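You operate a simulated robot arm through the tools that you are given. There is no shell and no other tool.

The job below is to be done with a simulated robot arm. You get a single attempt, and the scene is never put back.

Task
Put the large silver cup bar from the lower shelf of the tray dispenser on top of the clear cover plate. Take the test block from the top of the low grey cabinet and leave it on the blue belt card. Stack the small spacer block from the top of the low grey cabinet on top of the medium spacer block. Take the steel weight on the top of the low grey cabinet and put it away on the top of the narrow bench. Put the blue pad on the top of the low grey cabinet away on the tool side of the end table. Open the lower drawer of the low grey cabinet, fetch the lot marker from the top of the narrow bench and set it in the inside of the lower drawer of the low grey cabinet and shut the drawer again. Press the console zero button three times. Put the walnut on the top shelf of the steel cart away on the tool side of the end table. Take the test weight from the top shelf of the steel cart and leave it on the teal pad. Put the grey token labelled "pecans" from the top of the bucket bench on the shelf under the high hopper and the grey token that says "walnuts" on the top of the tray bench. Lift the meter lid open. Do these in any order. Set down upright: test block, steel weight, test weight, grey token.

Only the result counts: the job must be done as asked and must still hold three seconds after the hand-in. Knocking over, shifting, dropping, spilling or breaking anything else fails it. A push-on lid holds only when it is set on centred and level and pressed home; a screw cap is set on level and turned clockwise until tight.

Robot
A 7-joint arm with a two-finger parallel gripper on a trunk, on a base that drives. Base frame: it is fixed to the floor where the robot stands at the start and does not move with it; the origin is under the middle of the robot, x ahead of it, y to its left, z up. Lengths are in m, angles in degrees, forces in N, time in s.
With the tool pointing down near the work surface it reaches from about 0.1 to 0.9 m from the robot's upright axis, wherever it stands. Its first joint turns from -166.0 to 166.0 degrees. Places, roughly: blue belt card [3.5, -7.5, 1]; blue pad (7x5x5 cm) [3.2, -7.6, 0.9]; clear cover plate (25x21x4 cm) [-1.5, 0.7, 0.9]; console zero button [1.4, -6.9, 0.9]; grey token [-1.5, 0.5, 1]; inside of the lower drawer of the low grey cabinet [3.3, -7.4, 0.6]; lot marker [1.75, -7, 1]; lower drawer of the low grey cabinet [3.2, -7.4, 0.6]; meter lid [-1.2, -4.8, 1]; shelf under the high hopper [2.9, -0.2, 0.6]; silver cup bar [0.75, -0.25, 0.5]; spacer block [3.25, -7.25, 1]; steel weight [3, -7.5, 1]; teal pad (9x6x3 cm) [-1.3, -0.9, 0.9]; test block [3.5, -7.25, 1]; test weight [-1.75, -1, 1]; tool side of the end table [1.5, -8.1, 0.8]; top of the narrow bench [1.6, -7, 0.8]; top of the tray bench [-1.4, 1.7, 0.9]; walnut (3x3x3 cm) [-1.2, -1, 0.9]. Payload 3.43 kg.
The TCP is the grasp point between the finger pads, 0.03 m short of the fingertips. In the tool frame z runs along the fingers and y along their closing line. Largest opening 0.094 m; finger width 0.028, thickness 0.01; the body of the gripper, 0.05 by 0.096 m, starts 0.055 m behind the TCP.
Orientation is told as [roll, pitch, yaw] about the base's x, y, z axes, in that order, counted from this pose: with the fingers straight down and closing along the base's y, the tool's x points along the base's -x, its y along +y and its z along -z.

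Tools
- The arm moves only by the tool servo_tool. Its argument "steps" is a list of rows, each a list of 3 entries, a list of its own where there are three numbers: the turn, a rotation vector about the base's x, y, z in units of 4 degrees (1.0 is 4 degrees), then the shift along the base's x, y, z in units of 30 mm (1.0 is 30 mm), then the closure, from 0 (fully open) to 1 (shut). In form: [[[rx, ry, rz], [tx, ty, tz], gripper], ...]. A call has 1 to 20 rows; each row shifts and turns the commanded pose from where the row before left it. A call with a number of a shift or a turn outside -1 to 1 is refused whole. A row lasts 0.2 s, in which the tool goes at most 0.05 m and 8.6 degrees; a call with a longer step from one row to the next is refused whole, and so is a gripper value outside its range. A pose out of reach is approached as far as the arm can. The call stops where the force on the tool passes 40 N (or 10 N more than at its start, if that is more) or the arm is blocked; 0.2 s more then pass. The fingers move at their own pace (about 0.045 m/s each) and stop on an object; they squeeze with about 29 N. The grip force told is the motor's: it shows also when the fingers shut on nothing. Time passes only in rows, and 0.2 s behind the last, so rows that do not move let the fingers close. The reply holds the time, the measured pose of the TCP, the force on the tool along the base axes, the opening and the grip force, in the units named above and with some noise, with the torque about the TCP (base axes, N m) and any sound that the robot's microphone picked up.
- Cameras (640 x 400 px; columns grow to the right, rows downward): "scene" is now at [0.4796, 0.1468, 1.2435]; the picture's right is [-0.82, -0.57, 0.00], its down [-0.52, 0.74, -0.43] and it looks along [0.25, -0.35, -0.90] (base axes); focal length 275 px, centre (320, 200). "wrist" rides on the gripper at [0.076, 0.014, -0.103] in the tool frame; the picture's right is [-0.18, 0.98, 0.00], its down [-0.75, -0.14, -0.64] and it looks along [-0.63, -0.12, 0.77] (tool axes); focal length 243 px, centre (320, 200). There is no depth. A picture from a camera that has moved, and an enlarged one, comes with that camera's place and axes in the base frame and with its lens.
- grab_frame(camera): a new picture of that camera. No time passes.
- raise_lower(by): slides the trunk up (or, below 0, down) by that many m; the arm and the scene camera ride with it, the base frame stays. It gives what a move gives, with no picture.
- steer(legs): drives the robot by 1 to 6 legs, each [ahead, left, turn to the left] in m, m and degrees, along the robot's own axes; the way and the turn of a leg run together, so that a leg with both is an arc; at most 1.5 m and 180 degrees a leg. The arm and the cameras ride along, it lands a little off, and it stops where it bumps. It gives what a move gives.
- turn_head(pan, tilt): turns the head with the scene camera to pan (to the left, within 103 degrees either way) and tilt (down, from -29 to 69), counted from straight ahead of the robot. It gives what a move gives.
- zoom(camera, box): a new picture of the part [left, top, right, bottom] of that camera's present view, enlarged. No time passes.
- job_done(): hands the job in; it is judged then, once.

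Places have to be worked out from the pictures, the camera data and where the tool is seen. Open the gripper and draw the arm clear of the work before you hand the job in, unless the task says otherwise.

The tools are called after "Request:" by a JSON object that holds its "api" and its "payload". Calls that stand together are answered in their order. servo_tool: Moves the arm, as the interface text tells. Its arguments: {"type":"object","properties":{"steps":{"type":"array","items":{"type":"array"}}},"required":["steps"]} The other tools are called the same way: raise_lower (by) slides the trunk up or down; steer (legs) drives the base; turn_head (pan, tilt) turns the head that bears the scene camera; grab_frame (camera) takes a picture; zoom (camera, box) takes an enlarged picture of a part of a camera's view; job_done () hands the job in.

At the start:

```text
clock: 0.0
ee_pos: [0.5442, 0.0296, 0.6771]
tool_rot: [0.0, 0.0, 0.0]
ft_force: [0.7, 0.4, 0.5]
moment: [0.01, -0.01, -0.01]
gripper_width: 0.0941
finger_force: 0.0
trunk travel left (down, up): [-0.34, 0.27]
robot x, y, heading: [0.0008, 0.0019, 0.1]
head pan, tilt: [-55.0, 64.5]
```

scene: 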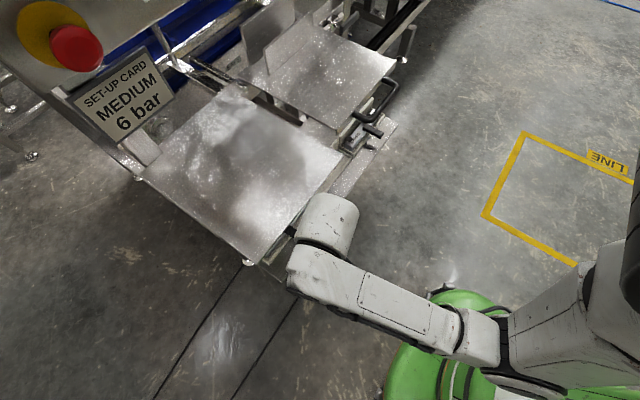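
wrist: 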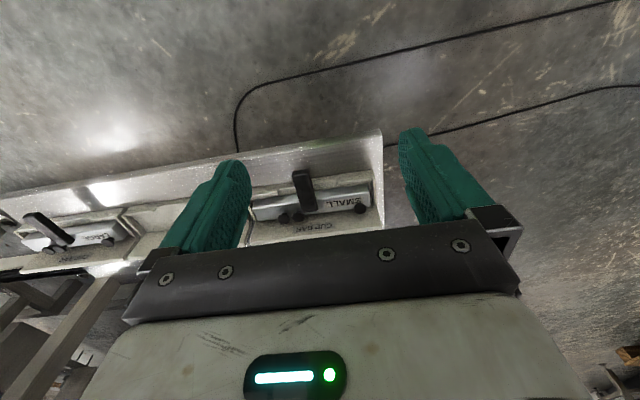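

I start by looking around: the wrist picture shows cup bars (SMALL, LARGE) on a lower shelf ahead. I take an enlarged picture of the wrist and turn the head to look ahead.

Request:
{"api": "zoom", "payload": {"camera": "wrist", "box": [0, 120, 400, 370]}}

Request:
{"api": "turn_head", "payload": {"pan": 0, "tilt": 30}}

Request:
{"api": "grab_frame", "payload": {"camera": "scene"}}

```text
1.60 times, centred on (200, 245) of wrist
camera zoom: at [0.4685, 0.0432, 0.7804], right [0.18, 0.98, 0.0], down [0.75, -0.14, 0.64], along [0.63, -0.12, -0.77], focal length 388 px, centre (512, 128)
```

zoom: 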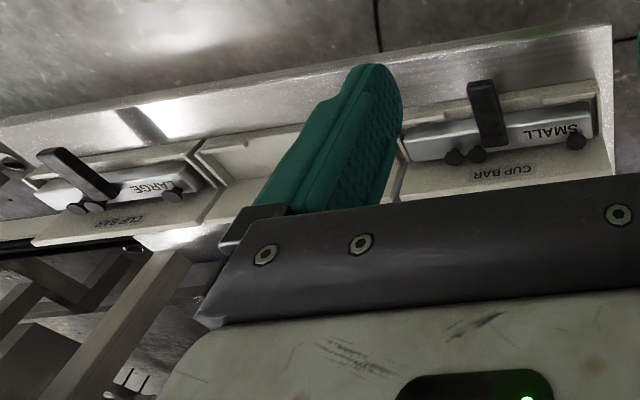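

```text
clock: 1.2
ee_pos: [0.5444, 0.0292, 0.6766]
tool_rot: [0.1, 0.0, 0.0]
ft_force: [0.2, -0.4, -0.4]
moment: [-0.02, 0.04, -0.01]
gripper_width: 0.094
finger_force: 0.1
trunk travel left (down, up): [-0.34, 0.27]
robot x, y, heading: [-0.0015, -0.001, -0.0]
head pan, tilt: [0.0, 30.0]
```

```text
taken
camera scene: at [0.5349, 0.197, 1.2905], right [0.0, -1.0, 0.0], down [-0.5, 0.0, -0.87], along [0.87, 0.0, -0.5], focal length 275 px, centre (320, 200)
```

scene: 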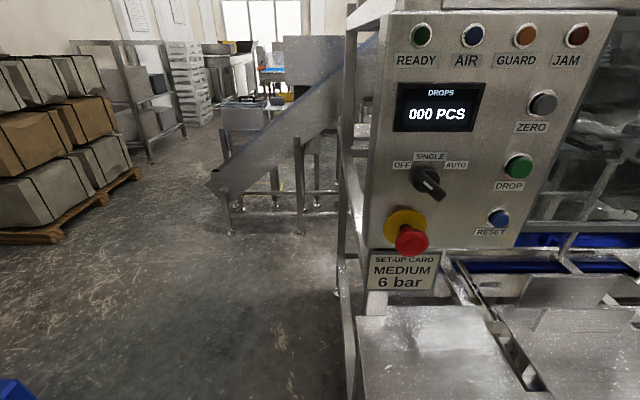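

The dispenser stands ahead with its console. I look around to map the surroundings.

Request:
{"api": "turn_head", "payload": {"pan": -30, "tilt": 50}}

Request:
{"api": "grab_frame", "payload": {"camera": "scene"}}

Request:
{"api": "turn_head", "payload": {"pan": -75, "tilt": 20}}

Request:
{"api": "grab_frame", "payload": {"camera": "scene"}}

Request:
{"api": "turn_head", "payload": {"pan": 75, "tilt": 20}}

Request:
{"api": "grab_frame", "payload": {"camera": "scene"}}

Request:
{"api": "turn_head", "payload": {"pan": 103, "tilt": 20}}

Request:
{"api": "grab_frame", "payload": {"camera": "scene"}}

Request:
{"api": "turn_head", "payload": {"pan": -103, "tilt": 20}}

Request:
{"api": "grab_frame", "payload": {"camera": "scene"}}

```text
clock: 2.2
ee_pos: [0.5448, 0.0287, 0.6768]
tool_rot: [-0.1, 0.0, 0.0]
ft_force: [0.2, 0.7, 0.2]
moment: [-0.02, 0.01, 0.01]
gripper_width: 0.0941
finger_force: 0.0
trunk travel left (down, up): [-0.34, 0.27]
robot x, y, heading: [0.0001, 0.0019, 0.0]
head pan, tilt: [-30.0, 50.0]
```

```text
taken
camera scene: at [0.5112, 0.1586, 1.261], right [-0.5, -0.87, 0.0], down [-0.66, 0.38, -0.64], along [0.56, -0.32, -0.77], focal length 275 px, centre (320, 200)
```

scene: 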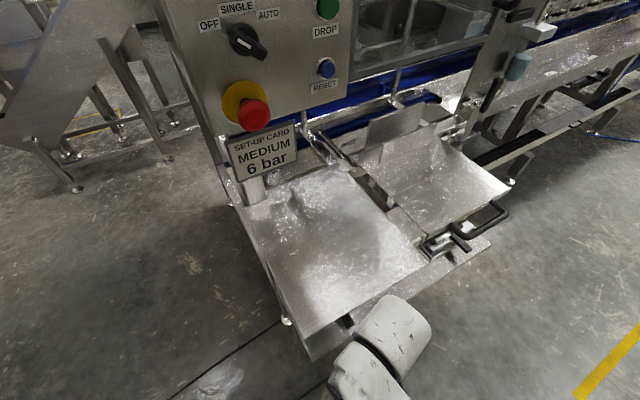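

```text
clock: 3.3
ee_pos: [0.5447, 0.0292, 0.6768]
tool_rot: [0.0, -0.1, 0.0]
ft_force: [0.3, 0.1, -0.2]
moment: [-0.01, -0.04, -0.02]
gripper_width: 0.0941
finger_force: 0.1
trunk travel left (down, up): [-0.34, 0.27]
robot x, y, heading: [-0.0009, 0.0008, 0.0]
head pan, tilt: [-75.0, 20.0]
```

```text
taken
camera scene: at [0.4686, 0.1071, 1.3065], right [-0.97, -0.26, 0.0], down [-0.09, 0.33, -0.94], along [0.24, -0.91, -0.34], focal length 275 px, centre (320, 200)
```

scene: 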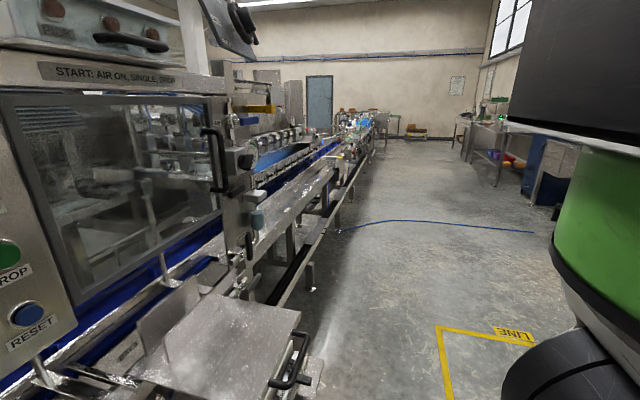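

```text
clock: 5.7
ee_pos: [0.5458, 0.0294, 0.678]
tool_rot: [0.1, 0.0, 0.0]
ft_force: [-0.3, -0.7, 0.9]
moment: [0.01, -0.02, 0.04]
gripper_width: 0.0936
finger_force: 0.1
trunk travel left (down, up): [-0.34, 0.27]
robot x, y, heading: [0.0015, 0.0025, 0.1]
head pan, tilt: [75.0, 20.0]
```

```text
taken
camera scene: at [0.4686, 0.287, 1.3066], right [0.97, -0.26, 0.0], down [-0.09, -0.33, -0.94], along [0.24, 0.91, -0.34], focal length 275 px, centre (320, 200)
```

scene: 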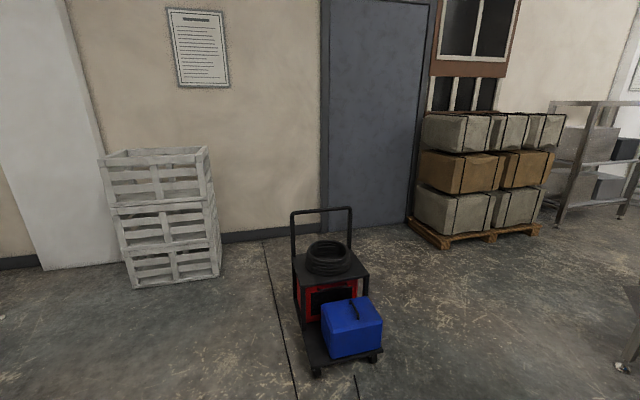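

```text
clock: 6.6
ee_pos: [0.5453, 0.0298, 0.6767]
tool_rot: [0.1, 0.0, -0.1]
ft_force: [-0.4, -0.4, -0.6]
moment: [-0.01, -0.02, 0.01]
gripper_width: 0.0939
finger_force: 0.1
trunk travel left (down, up): [-0.34, 0.27]
robot x, y, heading: [0.0018, 0.0025, -0.0]
head pan, tilt: [103.0, 20.0]
```

```text
taken
camera scene: at [0.4236, 0.2878, 1.3066], right [0.97, 0.22, 0.0], down [0.08, -0.33, -0.94], along [-0.21, 0.92, -0.34], focal length 275 px, centre (320, 200)
```

scene: 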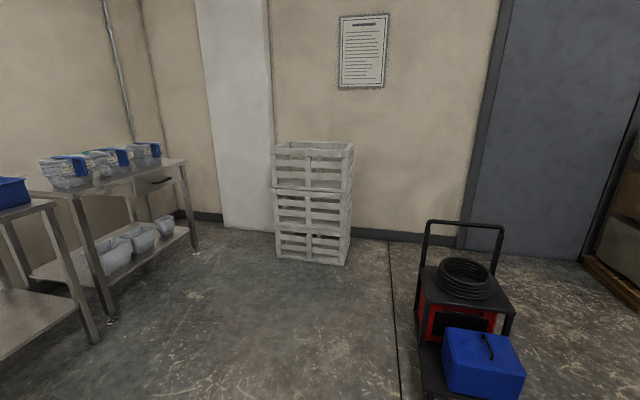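

```text
clock: 9.6
ee_pos: [0.5446, 0.0287, 0.6775]
tool_rot: [0.1, 0.0, 0.0]
ft_force: [0.6, 0.9, -0.4]
moment: [0.02, -0.01, -0.01]
gripper_width: 0.0943
finger_force: 0.0
trunk travel left (down, up): [-0.34, 0.27]
robot x, y, heading: [0.0015, -0.0044, -0.0]
head pan, tilt: [-103.0, 20.0]
```

```text
taken
camera scene: at [0.4235, 0.1063, 1.3066], right [-0.97, 0.22, 0.0], down [0.08, 0.33, -0.94], along [-0.21, -0.92, -0.34], focal length 275 px, centre (320, 200)
```

scene: 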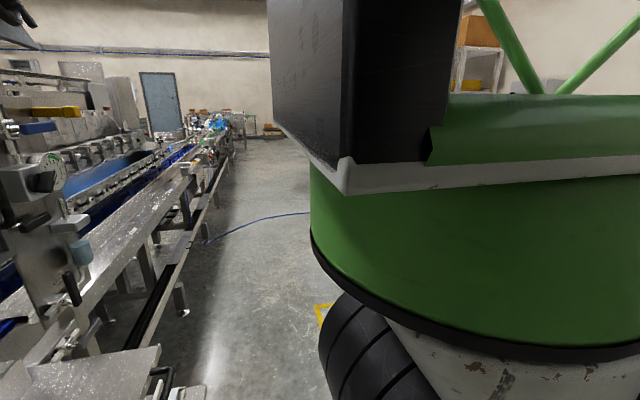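

I look closer at the dispenser's tray and lower shelf from the scene camera.

Request:
{"api": "turn_head", "payload": {"pan": -40, "tilt": 55}}

Request:
{"api": "grab_frame", "payload": {"camera": "scene"}}

Request:
{"api": "zoom", "payload": {"camera": "scene", "box": [240, 120, 480, 270]}}

```text
clock: 10.9
ee_pos: [0.5451, 0.0285, 0.6768]
tool_rot: [0.0, 0.0, 0.0]
ft_force: [-0.2, 0.2, 0.4]
moment: [0.03, 0.0, -0.01]
gripper_width: 0.0941
finger_force: 0.0
trunk travel left (down, up): [-0.34, 0.27]
robot x, y, heading: [-0.0036, -0.0026, -0.1]
head pan, tilt: [-40.0, 55.0]
```

```text
taken
camera scene: at [0.4996, 0.1506, 1.2545], right [-0.64, -0.77, 0.0], down [-0.63, 0.53, -0.57], along [0.44, -0.37, -0.82], focal length 275 px, centre (320, 200)
```

scene: 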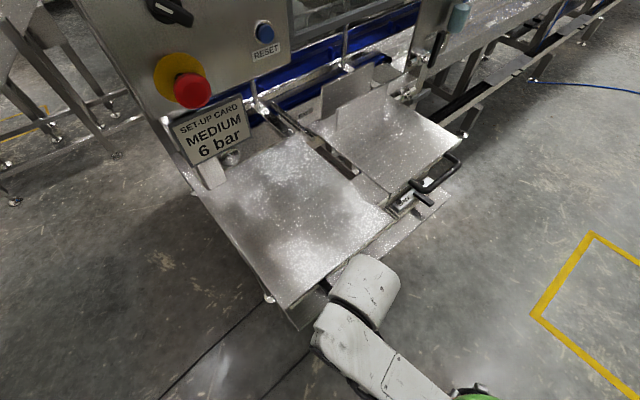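

```text
2.67 times, centred on (360, 195) of scene
camera zoom: at [0.4996, 0.1506, 1.2545], right [-0.64, -0.77, 0.0], down [-0.63, 0.53, -0.57], along [0.44, -0.37, -0.82], focal length 733 px, centre (213, 213)
```

zoom: 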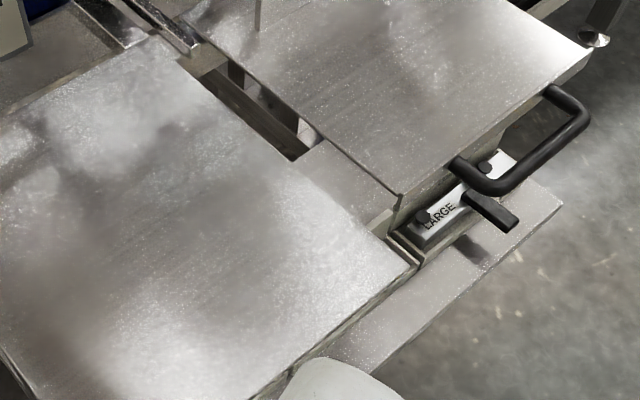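

The LARGE bar lies in a pocket under the right-hand tray, with its black handle pointing at the robot, near (0.65..0.7, -0.45, 0.5). I draw the tool back a little and drive to the right to view it with the wrist camera.

Request:
{"api": "servo_tool", "payload": {"steps": [[[0, 0, 0], [-1, 0, 0], 0], [[0, 0, 0], [-1, 0, 0], 0], [[0, 0, 0], [-1, 0, 0], 0], [[0, 0, 0], [-1, 0, 0], 0]]}}

Request:
{"api": "steer", "payload": {"legs": [[0, -0.4, 0]]}}

Request:
{"api": "grab_frame", "payload": {"camera": "wrist"}}

Request:
{"api": "turn_head", "payload": {"pan": -20, "tilt": 60}}

Request:
{"api": "grab_frame", "payload": {"camera": "scene"}}

```text
clock: 11.9
ee_pos: [0.4251, 0.0283, 0.6752]
tool_rot: [0.0, 0.1, 0.0]
ft_force: [0.7, -0.2, 0.2]
moment: [-0.01, -0.02, 0.01]
gripper_width: 0.0937
finger_force: 0.0
trunk travel left (down, up): [-0.34, 0.27]
robot x, y, heading: [0.0009, -0.0039, -0.1]
head pan, tilt: [-40.0, 55.0]
```

```text
clock: 14.4
ee_pos: [0.4262, -0.3682, 0.6755]
tool_rot: [0.0, -0.1, 0.3]
ft_force: [-0.1, 0.5, -0.4]
moment: [-0.01, -0.01, 0.0]
gripper_width: 0.0941
finger_force: 0.2
trunk travel left (down, up): [-0.34, 0.27]
robot x, y, heading: [0.005, -0.3975, 0.4]
head pan, tilt: [-40.0, 55.0]
```

```text
taken
camera wrist: at [0.3497, -0.3546, 0.779], right [0.18, 0.98, 0.0], down [0.75, -0.14, 0.64], along [0.63, -0.12, -0.77], focal length 243 px, centre (320, 200)
```

wrist: 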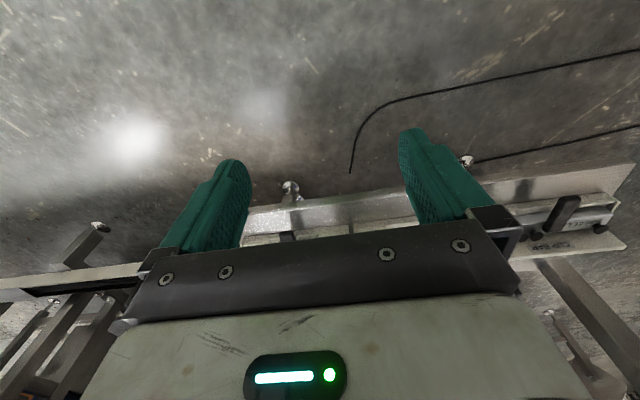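

```text
clock: 15.2
ee_pos: [0.4265, -0.3685, 0.676]
tool_rot: [0.0, -0.1, 0.3]
ft_force: [-0.6, 1.3, 0.3]
moment: [0.0, -0.02, 0.01]
gripper_width: 0.0937
finger_force: 0.1
trunk travel left (down, up): [-0.34, 0.27]
robot x, y, heading: [-0.0001, -0.3976, 0.4]
head pan, tilt: [-20.0, 60.0]
```

```text
taken
camera scene: at [0.5071, -0.2221, 1.2485], right [-0.34, -0.94, 0.0], down [-0.81, 0.29, -0.5], along [0.47, -0.17, -0.87], focal length 275 px, centre (320, 200)
```

scene: 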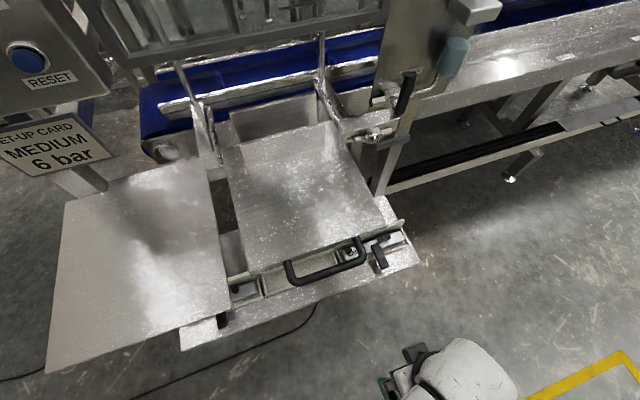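

The shelf with the bars lies under the second tray. I enlarge this picture.

Request:
{"api": "zoom", "payload": {"camera": "scene", "box": [170, 200, 430, 360]}}

Request:
{"api": "zoom", "payload": {"camera": "wrist", "box": [0, 150, 320, 350]}}

```text
2.46 times, centred on (300, 280) of scene
camera zoom: at [0.5071, -0.2221, 1.2485], right [-0.34, -0.94, 0.0], down [-0.81, 0.29, -0.5], along [0.47, -0.17, -0.87], focal length 677 px, centre (369, 3)
```

zoom: 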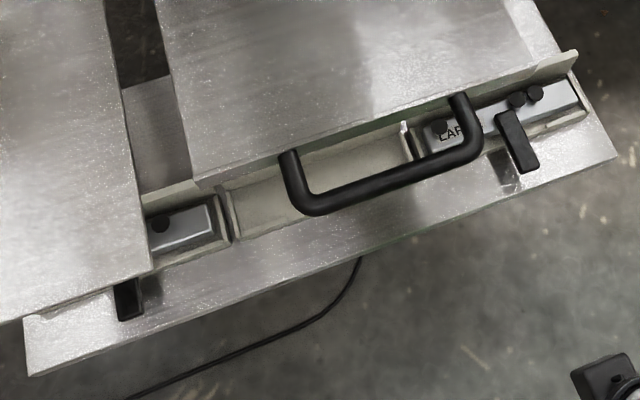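

```text
2.00 times, centred on (160, 250) of wrist
camera zoom: at [0.3497, -0.3546, 0.779], right [0.18, 0.98, 0.0], down [0.75, -0.14, 0.64], along [0.63, -0.12, -0.77], focal length 485 px, centre (640, 100)
```

zoom: 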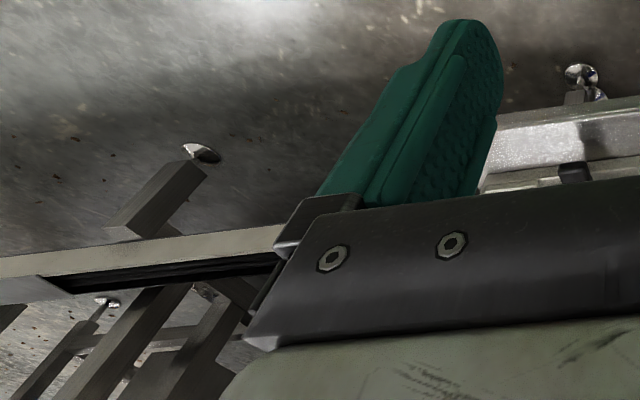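

Triangulating the two views: the bar's handle runs along x from about 0.65 to 0.716 at y≈-0.46, z≈0.5; the tray above is at z≈0.82 with its side edge near y=-0.40. I tilt the tool 44° forward and line up with the handle to look from the front.

Request:
{"api": "servo_tool", "payload": {"steps": [[[0, -1, 0], [0, -1, 0], 0], [[0, -1, 0], [0, -1, 0], 0], [[0, -1, 0], [0, -1, 0], 0], [[0, -1, 0], [0, 0, 0], 0], [[0, -1, 0], [0, 0, 0], 0], [[0, -1, 0], [0, 0, 0], 0], [[0, -1, 0], [0, 0, 0], 0], [[0, -1, 0], [0, 0, 0], 0], [[0, -1, 0], [0, 0, 0], 0], [[0, -1, 0], [0, 0, 0], 0], [[0, -1, 0], [0, 0, 0], 0], [[0, 0, 0], [0, 0, 0], 0]]}}

Request:
{"api": "grab_frame", "payload": {"camera": "wrist"}}

Request:
{"api": "grab_frame", "payload": {"camera": "scene"}}

```text
clock: 17.8
ee_pos: [0.4164, -0.4515, 0.6721]
tool_rot: [2.0, -34.6, -0.1]
ft_force: [0.2, -0.5, -0.8]
moment: [0.02, 0.0, -0.05]
gripper_width: 0.0942
finger_force: 0.1
out of reach, approached as far as the arm can: row 4, 5, 7
trunk travel left (down, up): [-0.34, 0.27]
robot x, y, heading: [0.0041, -0.397, 0.1]
head pan, tilt: [-20.0, 60.0]
```

```text
taken
camera wrist: at [0.2944, -0.4405, 0.7142], right [0.13, 0.98, 0.13], down [0.26, -0.16, 0.95], along [0.96, -0.09, -0.27], focal length 243 px, centre (320, 200)
```

wrist: 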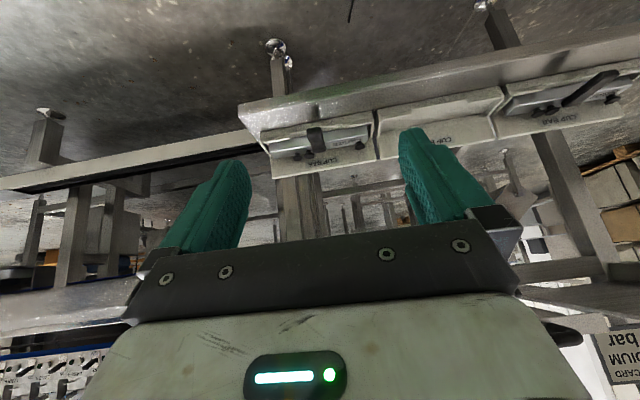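

```text
taken
camera scene: at [0.5072, -0.222, 1.2484], right [-0.34, -0.94, 0.0], down [-0.82, 0.29, -0.5], along [0.47, -0.17, -0.87], focal length 275 px, centre (320, 200)
```

scene: 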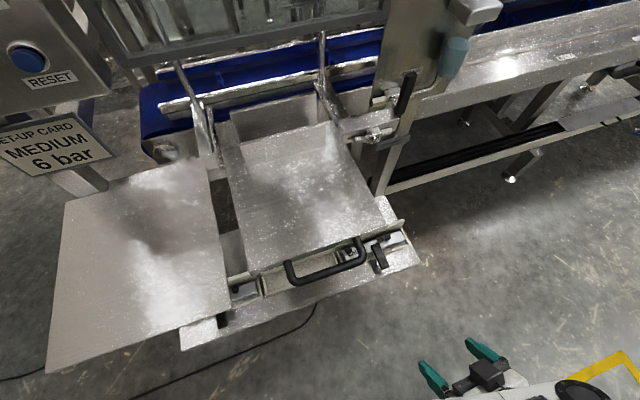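

The tilt stopped short as the tool was too near the body. I move the tool forward and down a bit so that it can take up the commanded tilt, and look again.

Request:
{"api": "servo_tool", "payload": {"steps": [[[0, 0, 0], [1, 0, 0], 0], [[0, 0, 0], [1, 0, 0], 0], [[0, 0, 0], [1, 0, -0.5], 0], [[0, 0, 0], [0.5, 0, -0.5], 0], [[0, 0, 0], [0, 0, -0.5], 0], [[0, 0, 0], [0, 0, 0], 0]]}}

Request:
{"api": "grab_frame", "payload": {"camera": "wrist"}}

Request:
{"api": "zoom", "payload": {"camera": "wrist", "box": [220, 90, 460, 240]}}

```text
clock: 19.2
ee_pos: [0.5233, -0.4513, 0.6273]
tool_rot: [2.0, -34.7, -0.1]
ft_force: [0.1, -0.3, -0.5]
moment: [0.01, -0.02, -0.04]
gripper_width: 0.0941
finger_force: 0.1
trunk travel left (down, up): [-0.34, 0.27]
robot x, y, heading: [0.0028, -0.3989, 0.3]
head pan, tilt: [-20.0, 60.0]
```

```text
taken
camera wrist: at [0.4, -0.4403, 0.6694], right [0.13, 0.98, 0.13], down [0.26, -0.16, 0.95], along [0.96, -0.09, -0.27], focal length 243 px, centre (320, 200)
```

wrist: 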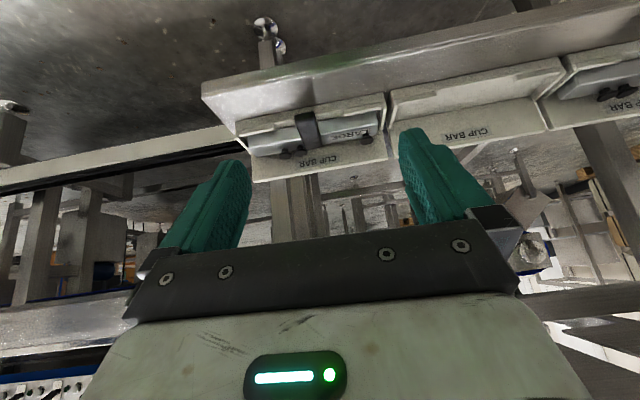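

```text
2.67 times, centred on (340, 165) of wrist
camera zoom: at [0.4, -0.4403, 0.6694], right [0.13, 0.98, 0.13], down [0.26, -0.16, 0.95], along [0.96, -0.09, -0.27], focal length 647 px, centre (267, 293)
```

zoom: 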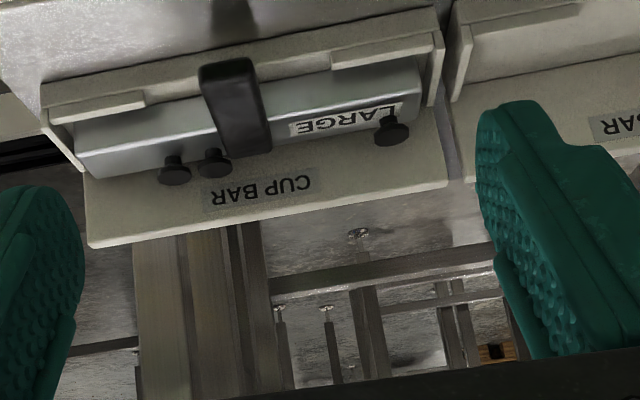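

The LARGE bar sits in a fixture with its handle coming out over a gap in the front lip; handle at about x 0.65–0.715, y≈-0.467, z≈0.5. I level the small roll, half close the fingers and go to a pre-grasp 10 cm back along the tool axis.

Request:
{"api": "servo_tool", "payload": {"steps": [[[-0.41, 0, -0.28], [0.79, -0.114, -0.336], 0.4], [[0, 0, 0], [0.79, -0.114, -0.336], 0.4], [[0, 0, 0], [0.79, -0.114, -0.336], 0.4], [[0, 0, 0], [0.79, -0.114, -0.336], 0.4], [[0, 0, 0], [0, 0, 0], 0.4]]}}

Request:
{"api": "grab_frame", "payload": {"camera": "wrist"}}

Request:
{"api": "grab_frame", "payload": {"camera": "scene"}}

```text
clock: 20.4
ee_pos: [0.6148, -0.4644, 0.5869]
tool_rot: [-0.1, -34.7, -0.1]
ft_force: [0.0, 0.5, -0.3]
moment: [-0.01, -0.02, -0.01]
gripper_width: 0.0562
finger_force: 0.0
trunk travel left (down, up): [-0.34, 0.27]
robot x, y, heading: [-0.0, -0.3988, 0.4]
head pan, tilt: [-20.0, 60.0]
```

```text
taken
camera wrist: at [0.4938, -0.4493, 0.6292], right [0.15, 0.98, 0.1], down [0.25, -0.14, 0.96], along [0.96, -0.12, -0.27], focal length 243 px, centre (320, 200)
```

wrist: 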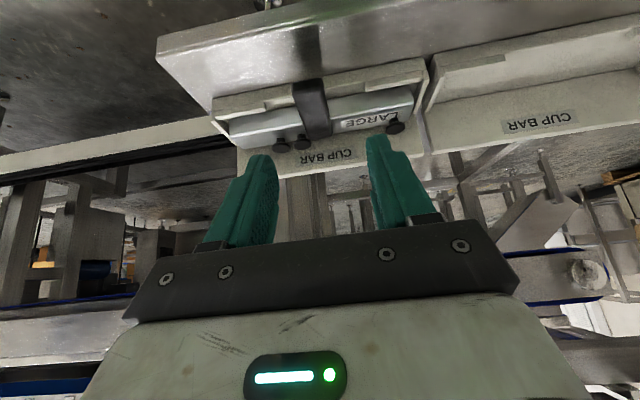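

```text
taken
camera scene: at [0.5072, -0.222, 1.2484], right [-0.34, -0.94, 0.0], down [-0.82, 0.29, -0.5], along [0.47, -0.17, -0.87], focal length 275 px, centre (320, 200)
```

scene: 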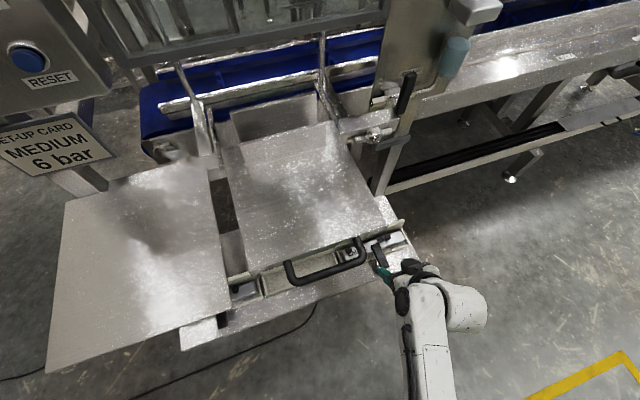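

The fingers line up with the handle. I advance along the tool axis to straddle the handle.

Request:
{"api": "servo_tool", "payload": {"steps": [[[0, 0, 0], [0.5, 0, -0.66], 0.4], [[0, 0, 0], [0.5, 0, -0.66], 0.4], [[0, 0, 0], [0.5, 0, -0.66], 0.4], [[0, 0, 0], [0.4, 0, -0.66], 0.4], [[0, 0, 0], [0, 0, 0], 0.4]]}}

Request:
{"api": "grab_frame", "payload": {"camera": "wrist"}}

Request:
{"api": "zoom", "payload": {"camera": "scene", "box": [310, 200, 470, 300]}}

```text
clock: 21.6
ee_pos: [0.6724, -0.4629, 0.5087]
tool_rot: [0.0, -34.7, -0.1]
ft_force: [0.7, 0.8, -0.2]
moment: [0.0, 0.02, 0.0]
gripper_width: 0.0564
finger_force: 0.0
trunk travel left (down, up): [-0.34, 0.27]
robot x, y, heading: [0.0021, -0.3952, 0.1]
head pan, tilt: [-20.0, 60.0]
```

```text
taken
camera wrist: at [0.5518, -0.4491, 0.5503], right [0.15, 0.98, 0.1], down [0.25, -0.14, 0.96], along [0.95, -0.12, -0.27], focal length 243 px, centre (320, 200)
```

wrist: 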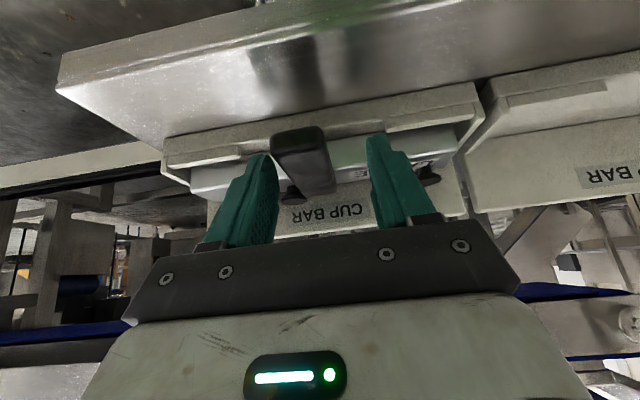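

```text
4.00 times, centred on (390, 250) of scene
camera zoom: at [0.5072, -0.222, 1.2484], right [-0.34, -0.94, 0.0], down [-0.82, 0.29, -0.5], along [0.47, -0.17, -0.87], focal length 1100 px, centre (40, 0)
```

zoom: 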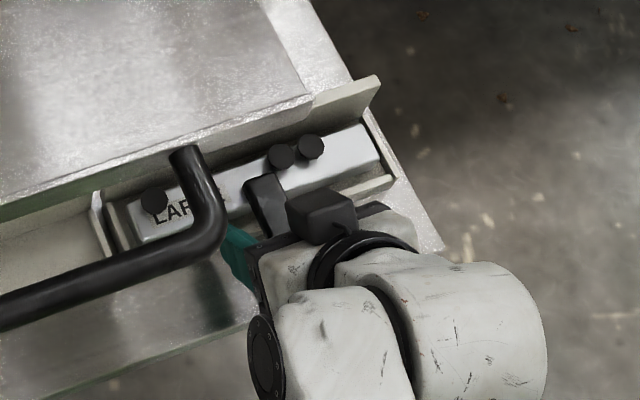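

The handle is between the fingers, about 6 mm to the right (−y) and slightly below the TCP. I adjust and close.

Request:
{"api": "servo_tool", "payload": {"steps": [[[0, 0, 0], [0.05, -0.2, -0.2], 0.4], [[0, 0, 0], [0, 0, 0], 0.7], [[0, 0, 0], [0, 0, 0], 1], [[0, 0, 0], [0, 0, 0], 1], [[0, 0, 0], [0, 0, 0], 1]]}}

Request:
{"api": "grab_frame", "payload": {"camera": "wrist"}}

```text
clock: 22.8
ee_pos: [0.6735, -0.4696, 0.5024]
tool_rot: [0.0, -34.7, -0.1]
ft_force: [1.9, 0.1, -0.6]
moment: [0.01, -0.1, 0.0]
gripper_width: 0.0302
finger_force: 28.7
trunk travel left (down, up): [-0.34, 0.27]
robot x, y, heading: [0.0021, -0.3989, 0.6]
head pan, tilt: [-20.0, 60.0]
```

```text
taken
camera wrist: at [0.5529, -0.455, 0.5438], right [0.15, 0.98, 0.1], down [0.25, -0.14, 0.96], along [0.96, -0.12, -0.27], focal length 243 px, centre (320, 200)
```

wrist: 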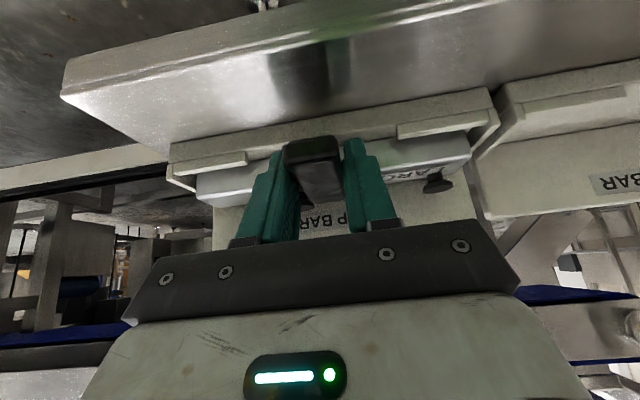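

Gripped: opening 0.030 on the handle. I lift straight up gently and read the force.

Request:
{"api": "servo_tool", "payload": {"steps": [[[0, 0, 0], [0, 0, 0.25], 1], [[0, 0, 0], [0, 0, 0.25], 1], [[0, 0, 0], [0, 0, 0.35], 1], [[0, 0, 0], [0, 0, 0.35], 1], [[0, 0, 0], [0, 0, 0.4], 1], [[0, 0, 0], [0, 0, 0], 1]]}}

Request:
{"api": "grab_frame", "payload": {"camera": "wrist"}}

Request:
{"api": "zoom", "payload": {"camera": "scene", "box": [310, 200, 470, 300]}}

```text
clock: 24.2
ee_pos: [0.674, -0.4711, 0.5487]
tool_rot: [0.0, -34.6, -0.1]
ft_force: [0.4, -0.7, -3.2]
moment: [-0.01, 0.16, -0.04]
gripper_width: 0.03
finger_force: 29.0
trunk travel left (down, up): [-0.34, 0.27]
robot x, y, heading: [-0.0007, -0.3978, 0.4]
head pan, tilt: [-20.0, 60.0]
```

```text
taken
camera wrist: at [0.5524, -0.4559, 0.5914], right [0.15, 0.98, 0.1], down [0.26, -0.14, 0.96], along [0.95, -0.12, -0.27], focal length 243 px, centre (320, 200)
```

wrist: 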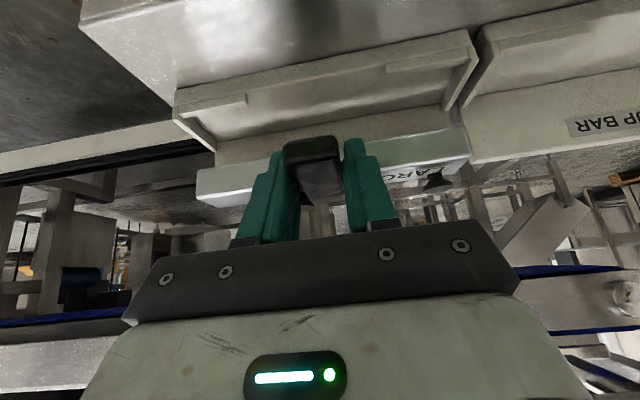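

```text
4.00 times, centred on (390, 250) of scene
camera zoom: at [0.5073, -0.222, 1.2484], right [-0.34, -0.94, 0.0], down [-0.82, 0.29, -0.5], along [0.47, -0.17, -0.87], focal length 1100 px, centre (40, 0)
```

zoom: 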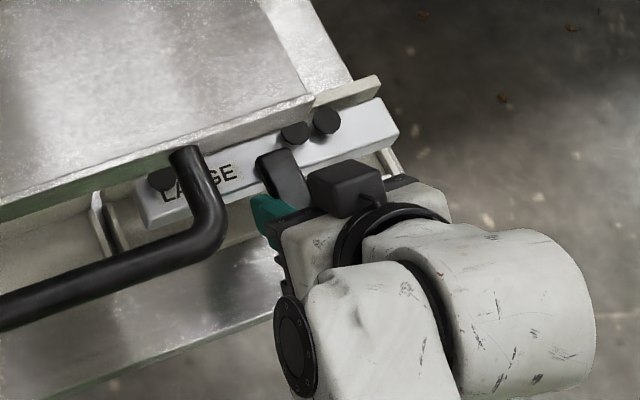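

The bar is up and level (about 3 N). I pull it out towards the robot, then drive back a little and turn left to look at the benches behind.

Request:
{"api": "servo_tool", "payload": {"steps": [[[0, 0, 0], [-0.7, 0, 0.1], 1], [[0, 0, 0], [-0.8, 0, 0.1], 1], [[0, 0, 0], [-0.8, 0, 0.1], 1], [[0, 0, 0], [-0.8, 0, 0.1], 1], [[0, 0, 0], [-0.8, 0, 0.1], 1], [[0, 0, 0], [-0.8, 0, 0.1], 1], [[0, 0, 0], [0, 0, 0], 1]]}}

Request:
{"api": "steer", "payload": {"legs": [[-0.25, 0, 0], [0, 0, 80]]}}

Request:
{"api": "turn_head", "payload": {"pan": 60, "tilt": 25}}

Request:
{"api": "grab_frame", "payload": {"camera": "scene"}}

Request:
{"api": "turn_head", "payload": {"pan": 103, "tilt": 25}}

Request:
{"api": "grab_frame", "payload": {"camera": "scene"}}

```text
clock: 25.8
ee_pos: [0.532, -0.4712, 0.5683]
tool_rot: [0.0, -34.8, -0.1]
ft_force: [-0.1, -0.2, -3.8]
moment: [0.02, 0.18, 0.02]
gripper_width: 0.0298
finger_force: 28.7
trunk travel left (down, up): [-0.34, 0.27]
robot x, y, heading: [0.0006, -0.3983, 0.4]
head pan, tilt: [-20.0, 60.0]
```

```text
clock: 31.1
ee_pos: [-0.0911, 0.1123, 0.5669]
tool_rot: [0.0, -34.8, 80.4]
ft_force: [0.4, 1.0, -3.8]
moment: [-0.15, 0.06, 0.0]
gripper_width: 0.03
finger_force: 29.0
trunk travel left (down, up): [-0.34, 0.27]
robot x, y, heading: [-0.2529, -0.4025, 80.7]
head pan, tilt: [-20.0, 60.0]
```

```text
clock: 32.7
ee_pos: [-0.0907, 0.1129, 0.5683]
tool_rot: [0.0, -34.8, 80.5]
ft_force: [0.0, -0.2, -3.0]
moment: [-0.16, 0.03, 0.04]
gripper_width: 0.0299
finger_force: 29.0
trunk travel left (down, up): [-0.34, 0.27]
robot x, y, heading: [-0.2518, -0.3988, 80.8]
head pan, tilt: [60.0, 25.0]
```

```text
taken
camera scene: at [-0.4405, 0.1289, 1.2984], right [0.63, 0.77, 0.0], down [0.33, -0.27, -0.91], along [-0.7, 0.57, -0.42], focal length 275 px, centre (320, 200)
```

scene: 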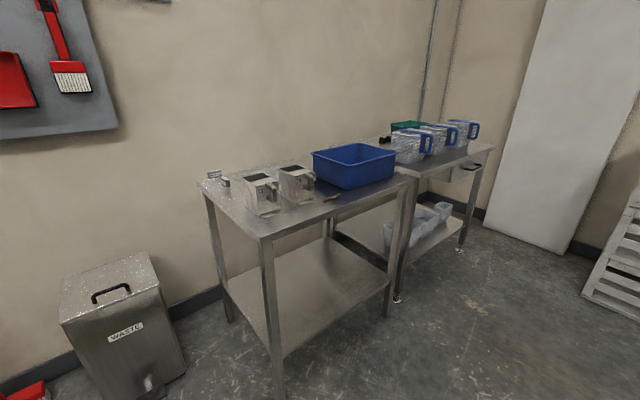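

```text
clock: 33.8
ee_pos: [-0.0908, 0.1129, 0.5674]
tool_rot: [-0.2, -34.6, 80.3]
ft_force: [-1.4, 0.2, -4.3]
moment: [-0.14, 0.04, 0.04]
gripper_width: 0.0302
finger_force: 29.4
trunk travel left (down, up): [-0.34, 0.27]
robot x, y, heading: [-0.2491, -0.398, 80.4]
head pan, tilt: [103.0, 25.0]
```

```text
taken
camera scene: at [-0.4612, 0.0647, 1.2985], right [-0.06, 1.0, 0.0], down [0.42, 0.03, -0.91], along [-0.9, -0.06, -0.42], focal length 275 px, centre (320, 200)
```

scene: 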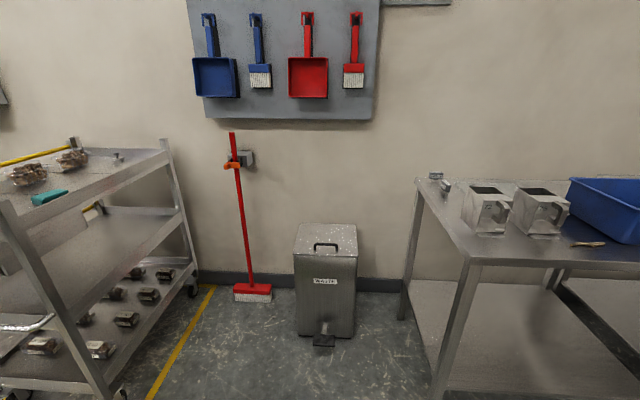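

I see the bench with metal boxes and small items, the cart with pads to the left. I zoom in on both.

Request:
{"api": "zoom", "payload": {"camera": "scene", "box": [400, 150, 640, 300]}}

Request:
{"api": "zoom", "payload": {"camera": "scene", "box": [0, 120, 220, 260]}}

Request:
{"api": "turn_head", "payload": {"pan": 60, "tilt": 25}}

Request:
{"api": "zoom", "payload": {"camera": "scene", "box": [180, 120, 500, 320]}}

```text
2.67 times, centred on (520, 225) of scene
camera zoom: at [-0.4612, 0.0647, 1.2985], right [-0.06, 1.0, 0.0], down [0.42, 0.03, -0.91], along [-0.9, -0.06, -0.42], focal length 733 px, centre (-213, 133)
```

zoom: 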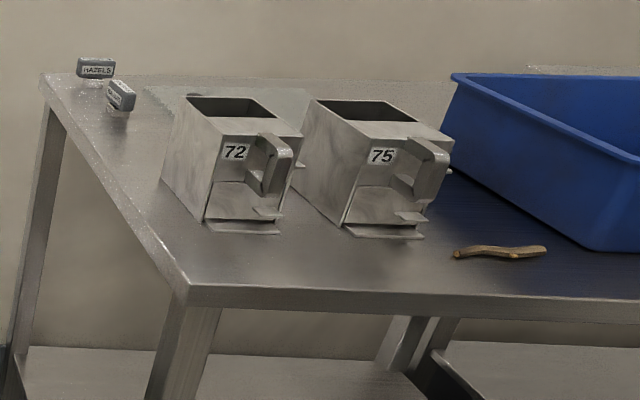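

```text
2.86 times, centred on (110, 190) of scene
camera zoom: at [-0.4612, 0.0647, 1.2985], right [-0.06, 1.0, 0.0], down [0.42, 0.03, -0.91], along [-0.9, -0.06, -0.42], focal length 785 px, centre (920, 229)
```

zoom: 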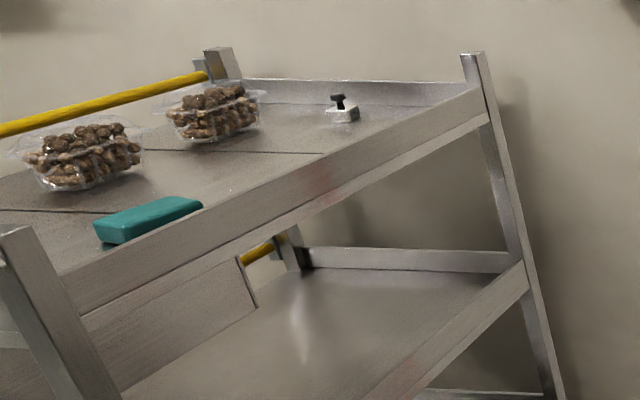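

```text
clock: 34.9
ee_pos: [-0.0897, 0.113, 0.5678]
tool_rot: [-0.1, -34.7, 80.3]
ft_force: [0.0, 0.3, -3.9]
moment: [-0.15, 0.03, -0.01]
gripper_width: 0.0303
finger_force: 29.1
trunk travel left (down, up): [-0.34, 0.27]
robot x, y, heading: [-0.2538, -0.3995, 80.5]
head pan, tilt: [60.0, 25.0]
```

```text
2.00 times, centred on (340, 220) of scene
camera zoom: at [-0.4406, 0.1288, 1.2985], right [0.63, 0.77, 0.0], down [0.33, -0.27, -0.91], along [-0.7, 0.57, -0.42], focal length 550 px, centre (280, 160)
```

zoom: 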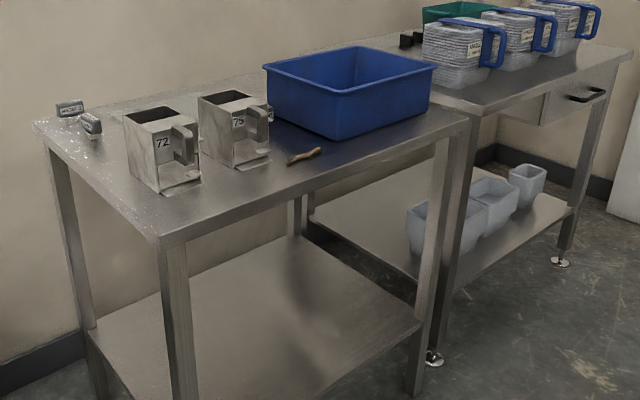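

The bench (front edge x≈-1.05, from y≈0.4) carries tokens and the clear plate at the back. I raise the trunk and the arm so the bar rides above bench height, then drive alongside and face the bench.

Request:
{"api": "raise_lower", "payload": {"by": 0.26}}

Request:
{"api": "servo_tool", "payload": {"steps": [[[0, 0, 0], [0, 0, 1], 1], [[0, 0, 0], [0, 0, 1], 1], [[0, 0, 0], [0, 0, 1], 1], [[0, 0, 0], [0, 0, 1], 1], [[0, 0, 0], [0, 0, 1], 1], [[0, 0, 0], [0, 0, 1], 1], [[0, 0, 0], [0, 0, 1], 1], [[0, 0, 0], [0, 0, 0], 1]]}}

Request:
{"api": "steer", "payload": {"legs": [[1.08, 0, 0], [0, 0, 99.5]]}}

Request:
{"api": "turn_head", "payload": {"pan": 0, "tilt": 35}}

Request:
{"api": "grab_frame", "payload": {"camera": "scene"}}

```text
clock: 37.5
ee_pos: [-0.0911, 0.1125, 0.828]
tool_rot: [0.1, -34.7, 80.4]
ft_force: [-0.2, -0.2, -3.7]
moment: [-0.19, 0.06, 0.01]
gripper_width: 0.0301
finger_force: 29.4
trunk travel left (down, up): [-0.6, 0.01]
robot x, y, heading: [-0.2533, -0.3985, 80.8]
head pan, tilt: [60.0, 25.0]
```

```text
clock: 39.3
ee_pos: [-0.0915, 0.1108, 0.9776]
tool_rot: [0.0, -34.7, 80.4]
ft_force: [0.1, 0.3, -3.9]
moment: [-0.17, 0.05, -0.02]
gripper_width: 0.0299
finger_force: 29.0
out of reach, approached as far as the arm can: row 6, 7
trunk travel left (down, up): [-0.6, 0.01]
robot x, y, heading: [-0.25, -0.4004, 80.6]
head pan, tilt: [60.0, 25.0]
```

```text
clock: 49.1
ee_pos: [-0.6117, 0.744, 0.9772]
tool_rot: [-0.1, -34.8, -179.9]
ft_force: [0.4, -0.2, -4.1]
moment: [0.01, -0.19, 0.01]
gripper_width: 0.0299
finger_force: 28.8
trunk travel left (down, up): [-0.6, 0.01]
robot x, y, heading: [-0.0801, 0.6737, -179.5]
head pan, tilt: [60.0, 25.0]
```

```text
clock: 50.4
ee_pos: [-0.6109, 0.7447, 0.9772]
tool_rot: [0.1, -34.8, -179.8]
ft_force: [0.6, 0.6, -3.8]
moment: [0.03, -0.19, -0.01]
gripper_width: 0.0302
finger_force: 29.5
trunk travel left (down, up): [-0.6, 0.01]
robot x, y, heading: [-0.0816, 0.6719, -179.5]
head pan, tilt: [0.0, 35.0]
```

```text
taken
camera scene: at [-0.6079, 0.4767, 1.5427], right [-0.01, 1.0, 0.0], down [0.57, 0.01, -0.82], along [-0.82, -0.01, -0.57], focal length 275 px, centre (320, 200)
```

scene: 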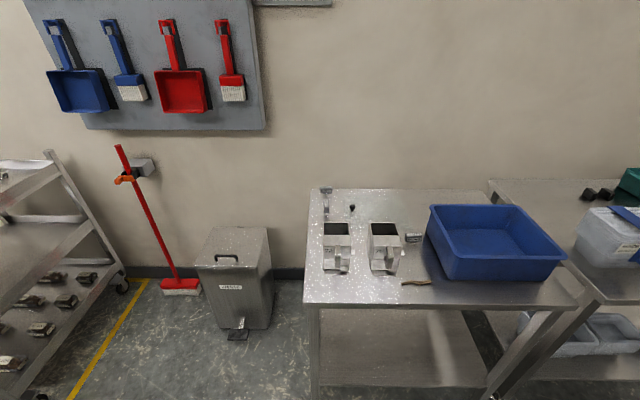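

Now facing the bench from higher. I zoom in on it.

Request:
{"api": "zoom", "payload": {"camera": "scene", "box": [290, 170, 450, 310]}}

Request:
{"api": "zoom", "payload": {"camera": "scene", "box": [400, 160, 640, 310]}}

```text
2.86 times, centred on (370, 240) of scene
camera zoom: at [-0.6079, 0.4767, 1.5427], right [-0.01, 1.0, 0.0], down [0.57, 0.01, -0.82], along [-0.82, -0.01, -0.57], focal length 785 px, centre (177, 86)
```

zoom: 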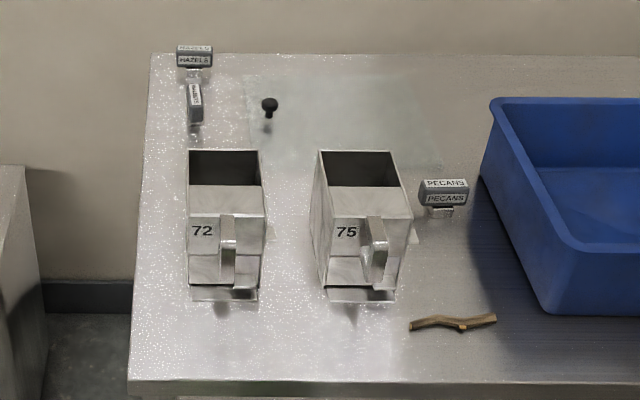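

```text
2.67 times, centred on (520, 235) of scene
camera zoom: at [-0.6079, 0.4767, 1.5427], right [-0.01, 1.0, 0.0], down [0.57, 0.01, -0.82], along [-0.82, -0.01, -0.57], focal length 733 px, centre (-213, 107)
```

zoom: 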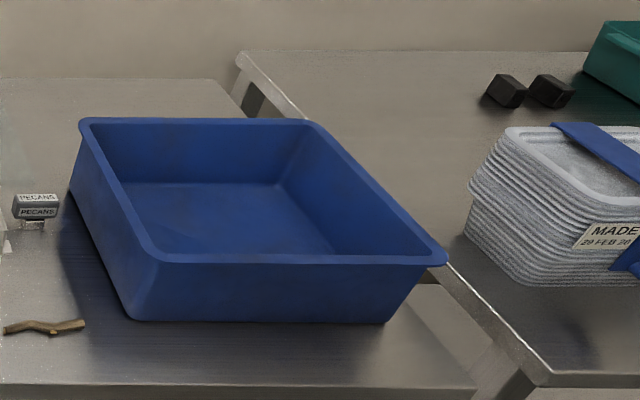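

Bench top comes out at z≈0.84; the clear plate lies behind the buckets, around x -1.40…-1.61, y 0.57…0.81, with a black knob near its left end; PECANS is right of bucket 75, HAZELS and another token at back left. I drive nearer and look with the wrist camera.

Request:
{"api": "steer", "payload": {"legs": [[0.42, 0, -0.3]]}}

Request:
{"api": "grab_frame", "payload": {"camera": "wrist"}}

Request:
{"api": "turn_head", "payload": {"pan": 15, "tilt": 50}}

Request:
{"api": "grab_frame", "payload": {"camera": "scene"}}

```text
clock: 53.0
ee_pos: [-1.0303, 0.7503, 0.9777]
tool_rot: [0.0, -34.6, 179.2]
ft_force: [-0.1, -0.1, -4.0]
moment: [0.02, -0.21, -0.01]
gripper_width: 0.03
finger_force: 29.0
trunk travel left (down, up): [-0.6, 0.01]
robot x, y, heading: [-0.5008, 0.671, 179.9]
head pan, tilt: [0.0, 35.0]
```

```text
taken
camera wrist: at [-0.9103, 0.7353, 1.0193], right [-0.16, -0.98, 0.1], down [-0.25, 0.14, 0.96], along [-0.95, 0.13, -0.27], focal length 243 px, centre (320, 200)
```

wrist: 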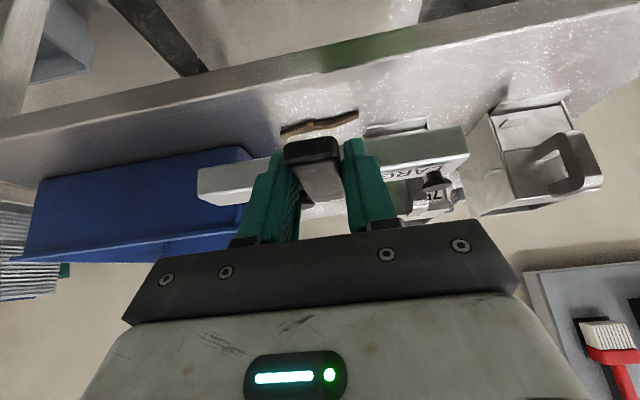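

```text
clock: 53.7
ee_pos: [-1.0315, 0.7518, 0.9782]
tool_rot: [-0.1, -34.6, 179.2]
ft_force: [-0.3, -0.5, -3.8]
moment: [-0.03, -0.2, -0.01]
gripper_width: 0.0301
finger_force: 28.3
trunk travel left (down, up): [-0.6, 0.01]
robot x, y, heading: [-0.5015, 0.6757, 179.6]
head pan, tilt: [15.0, 50.0]
```

```text
taken
camera scene: at [-1.0174, 0.4632, 1.521], right [-0.25, 0.97, 0.0], down [0.74, 0.19, -0.64], along [-0.62, -0.16, -0.77], focal length 275 px, centre (320, 200)
```

scene: 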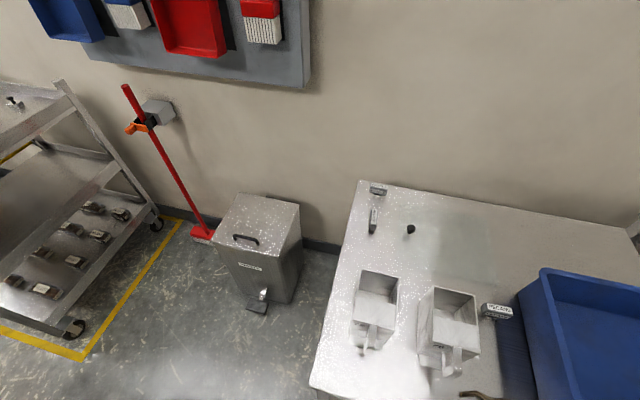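

I pan the head a bit right for a good overhead view of the plate.

Request:
{"api": "turn_head", "payload": {"pan": -15, "tilt": 50}}

Request:
{"api": "grab_frame", "payload": {"camera": "scene"}}

Request:
{"api": "zoom", "payload": {"camera": "scene", "box": [200, 80, 440, 230]}}

```text
clock: 54.7
ee_pos: [-1.0309, 0.7504, 0.9781]
tool_rot: [0.0, -34.6, 179.3]
ft_force: [-0.1, 0.3, -4.0]
moment: [0.0, -0.17, -0.01]
gripper_width: 0.0298
finger_force: 28.2
trunk travel left (down, up): [-0.6, 0.01]
robot x, y, heading: [-0.5, 0.672, 179.7]
head pan, tilt: [-15.0, 50.0]
```

```text
taken
camera scene: at [-1.0172, 0.503, 1.521], right [0.26, 0.96, 0.0], down [0.74, -0.2, -0.64], along [-0.62, 0.17, -0.77], focal length 275 px, centre (320, 200)
```

scene: 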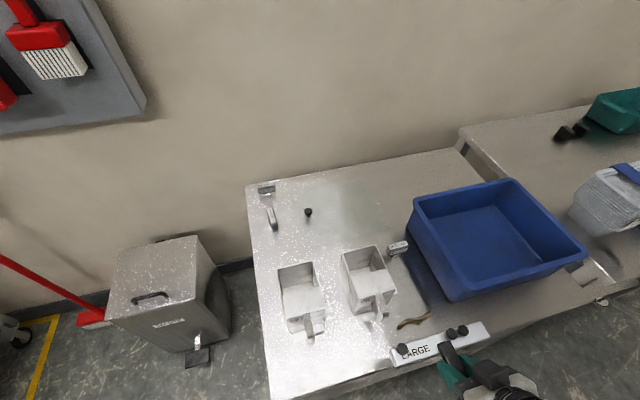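

```text
2.67 times, centred on (320, 155) of scene
camera zoom: at [-1.0172, 0.503, 1.521], right [0.26, 0.96, 0.0], down [0.74, -0.2, -0.64], along [-0.62, 0.17, -0.77], focal length 733 px, centre (320, 320)
```

zoom: 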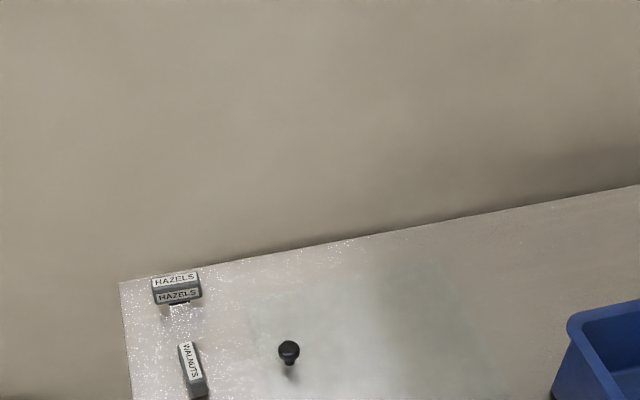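

The second left token reads WALNUTS. I zoom over the plate and buckets region.

Request:
{"api": "zoom", "payload": {"camera": "scene", "box": [250, 165, 426, 275]}}

```text
3.64 times, centred on (338, 220) of scene
camera zoom: at [-1.0172, 0.503, 1.521], right [0.26, 0.96, 0.0], down [0.74, -0.2, -0.64], along [-0.62, 0.17, -0.77], focal length 1000 px, centre (254, 127)
```

zoom: 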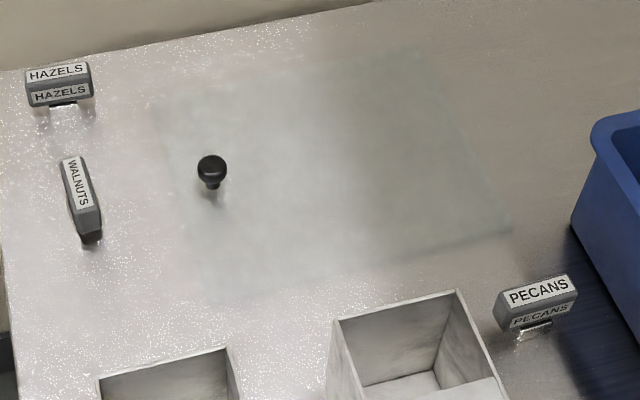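

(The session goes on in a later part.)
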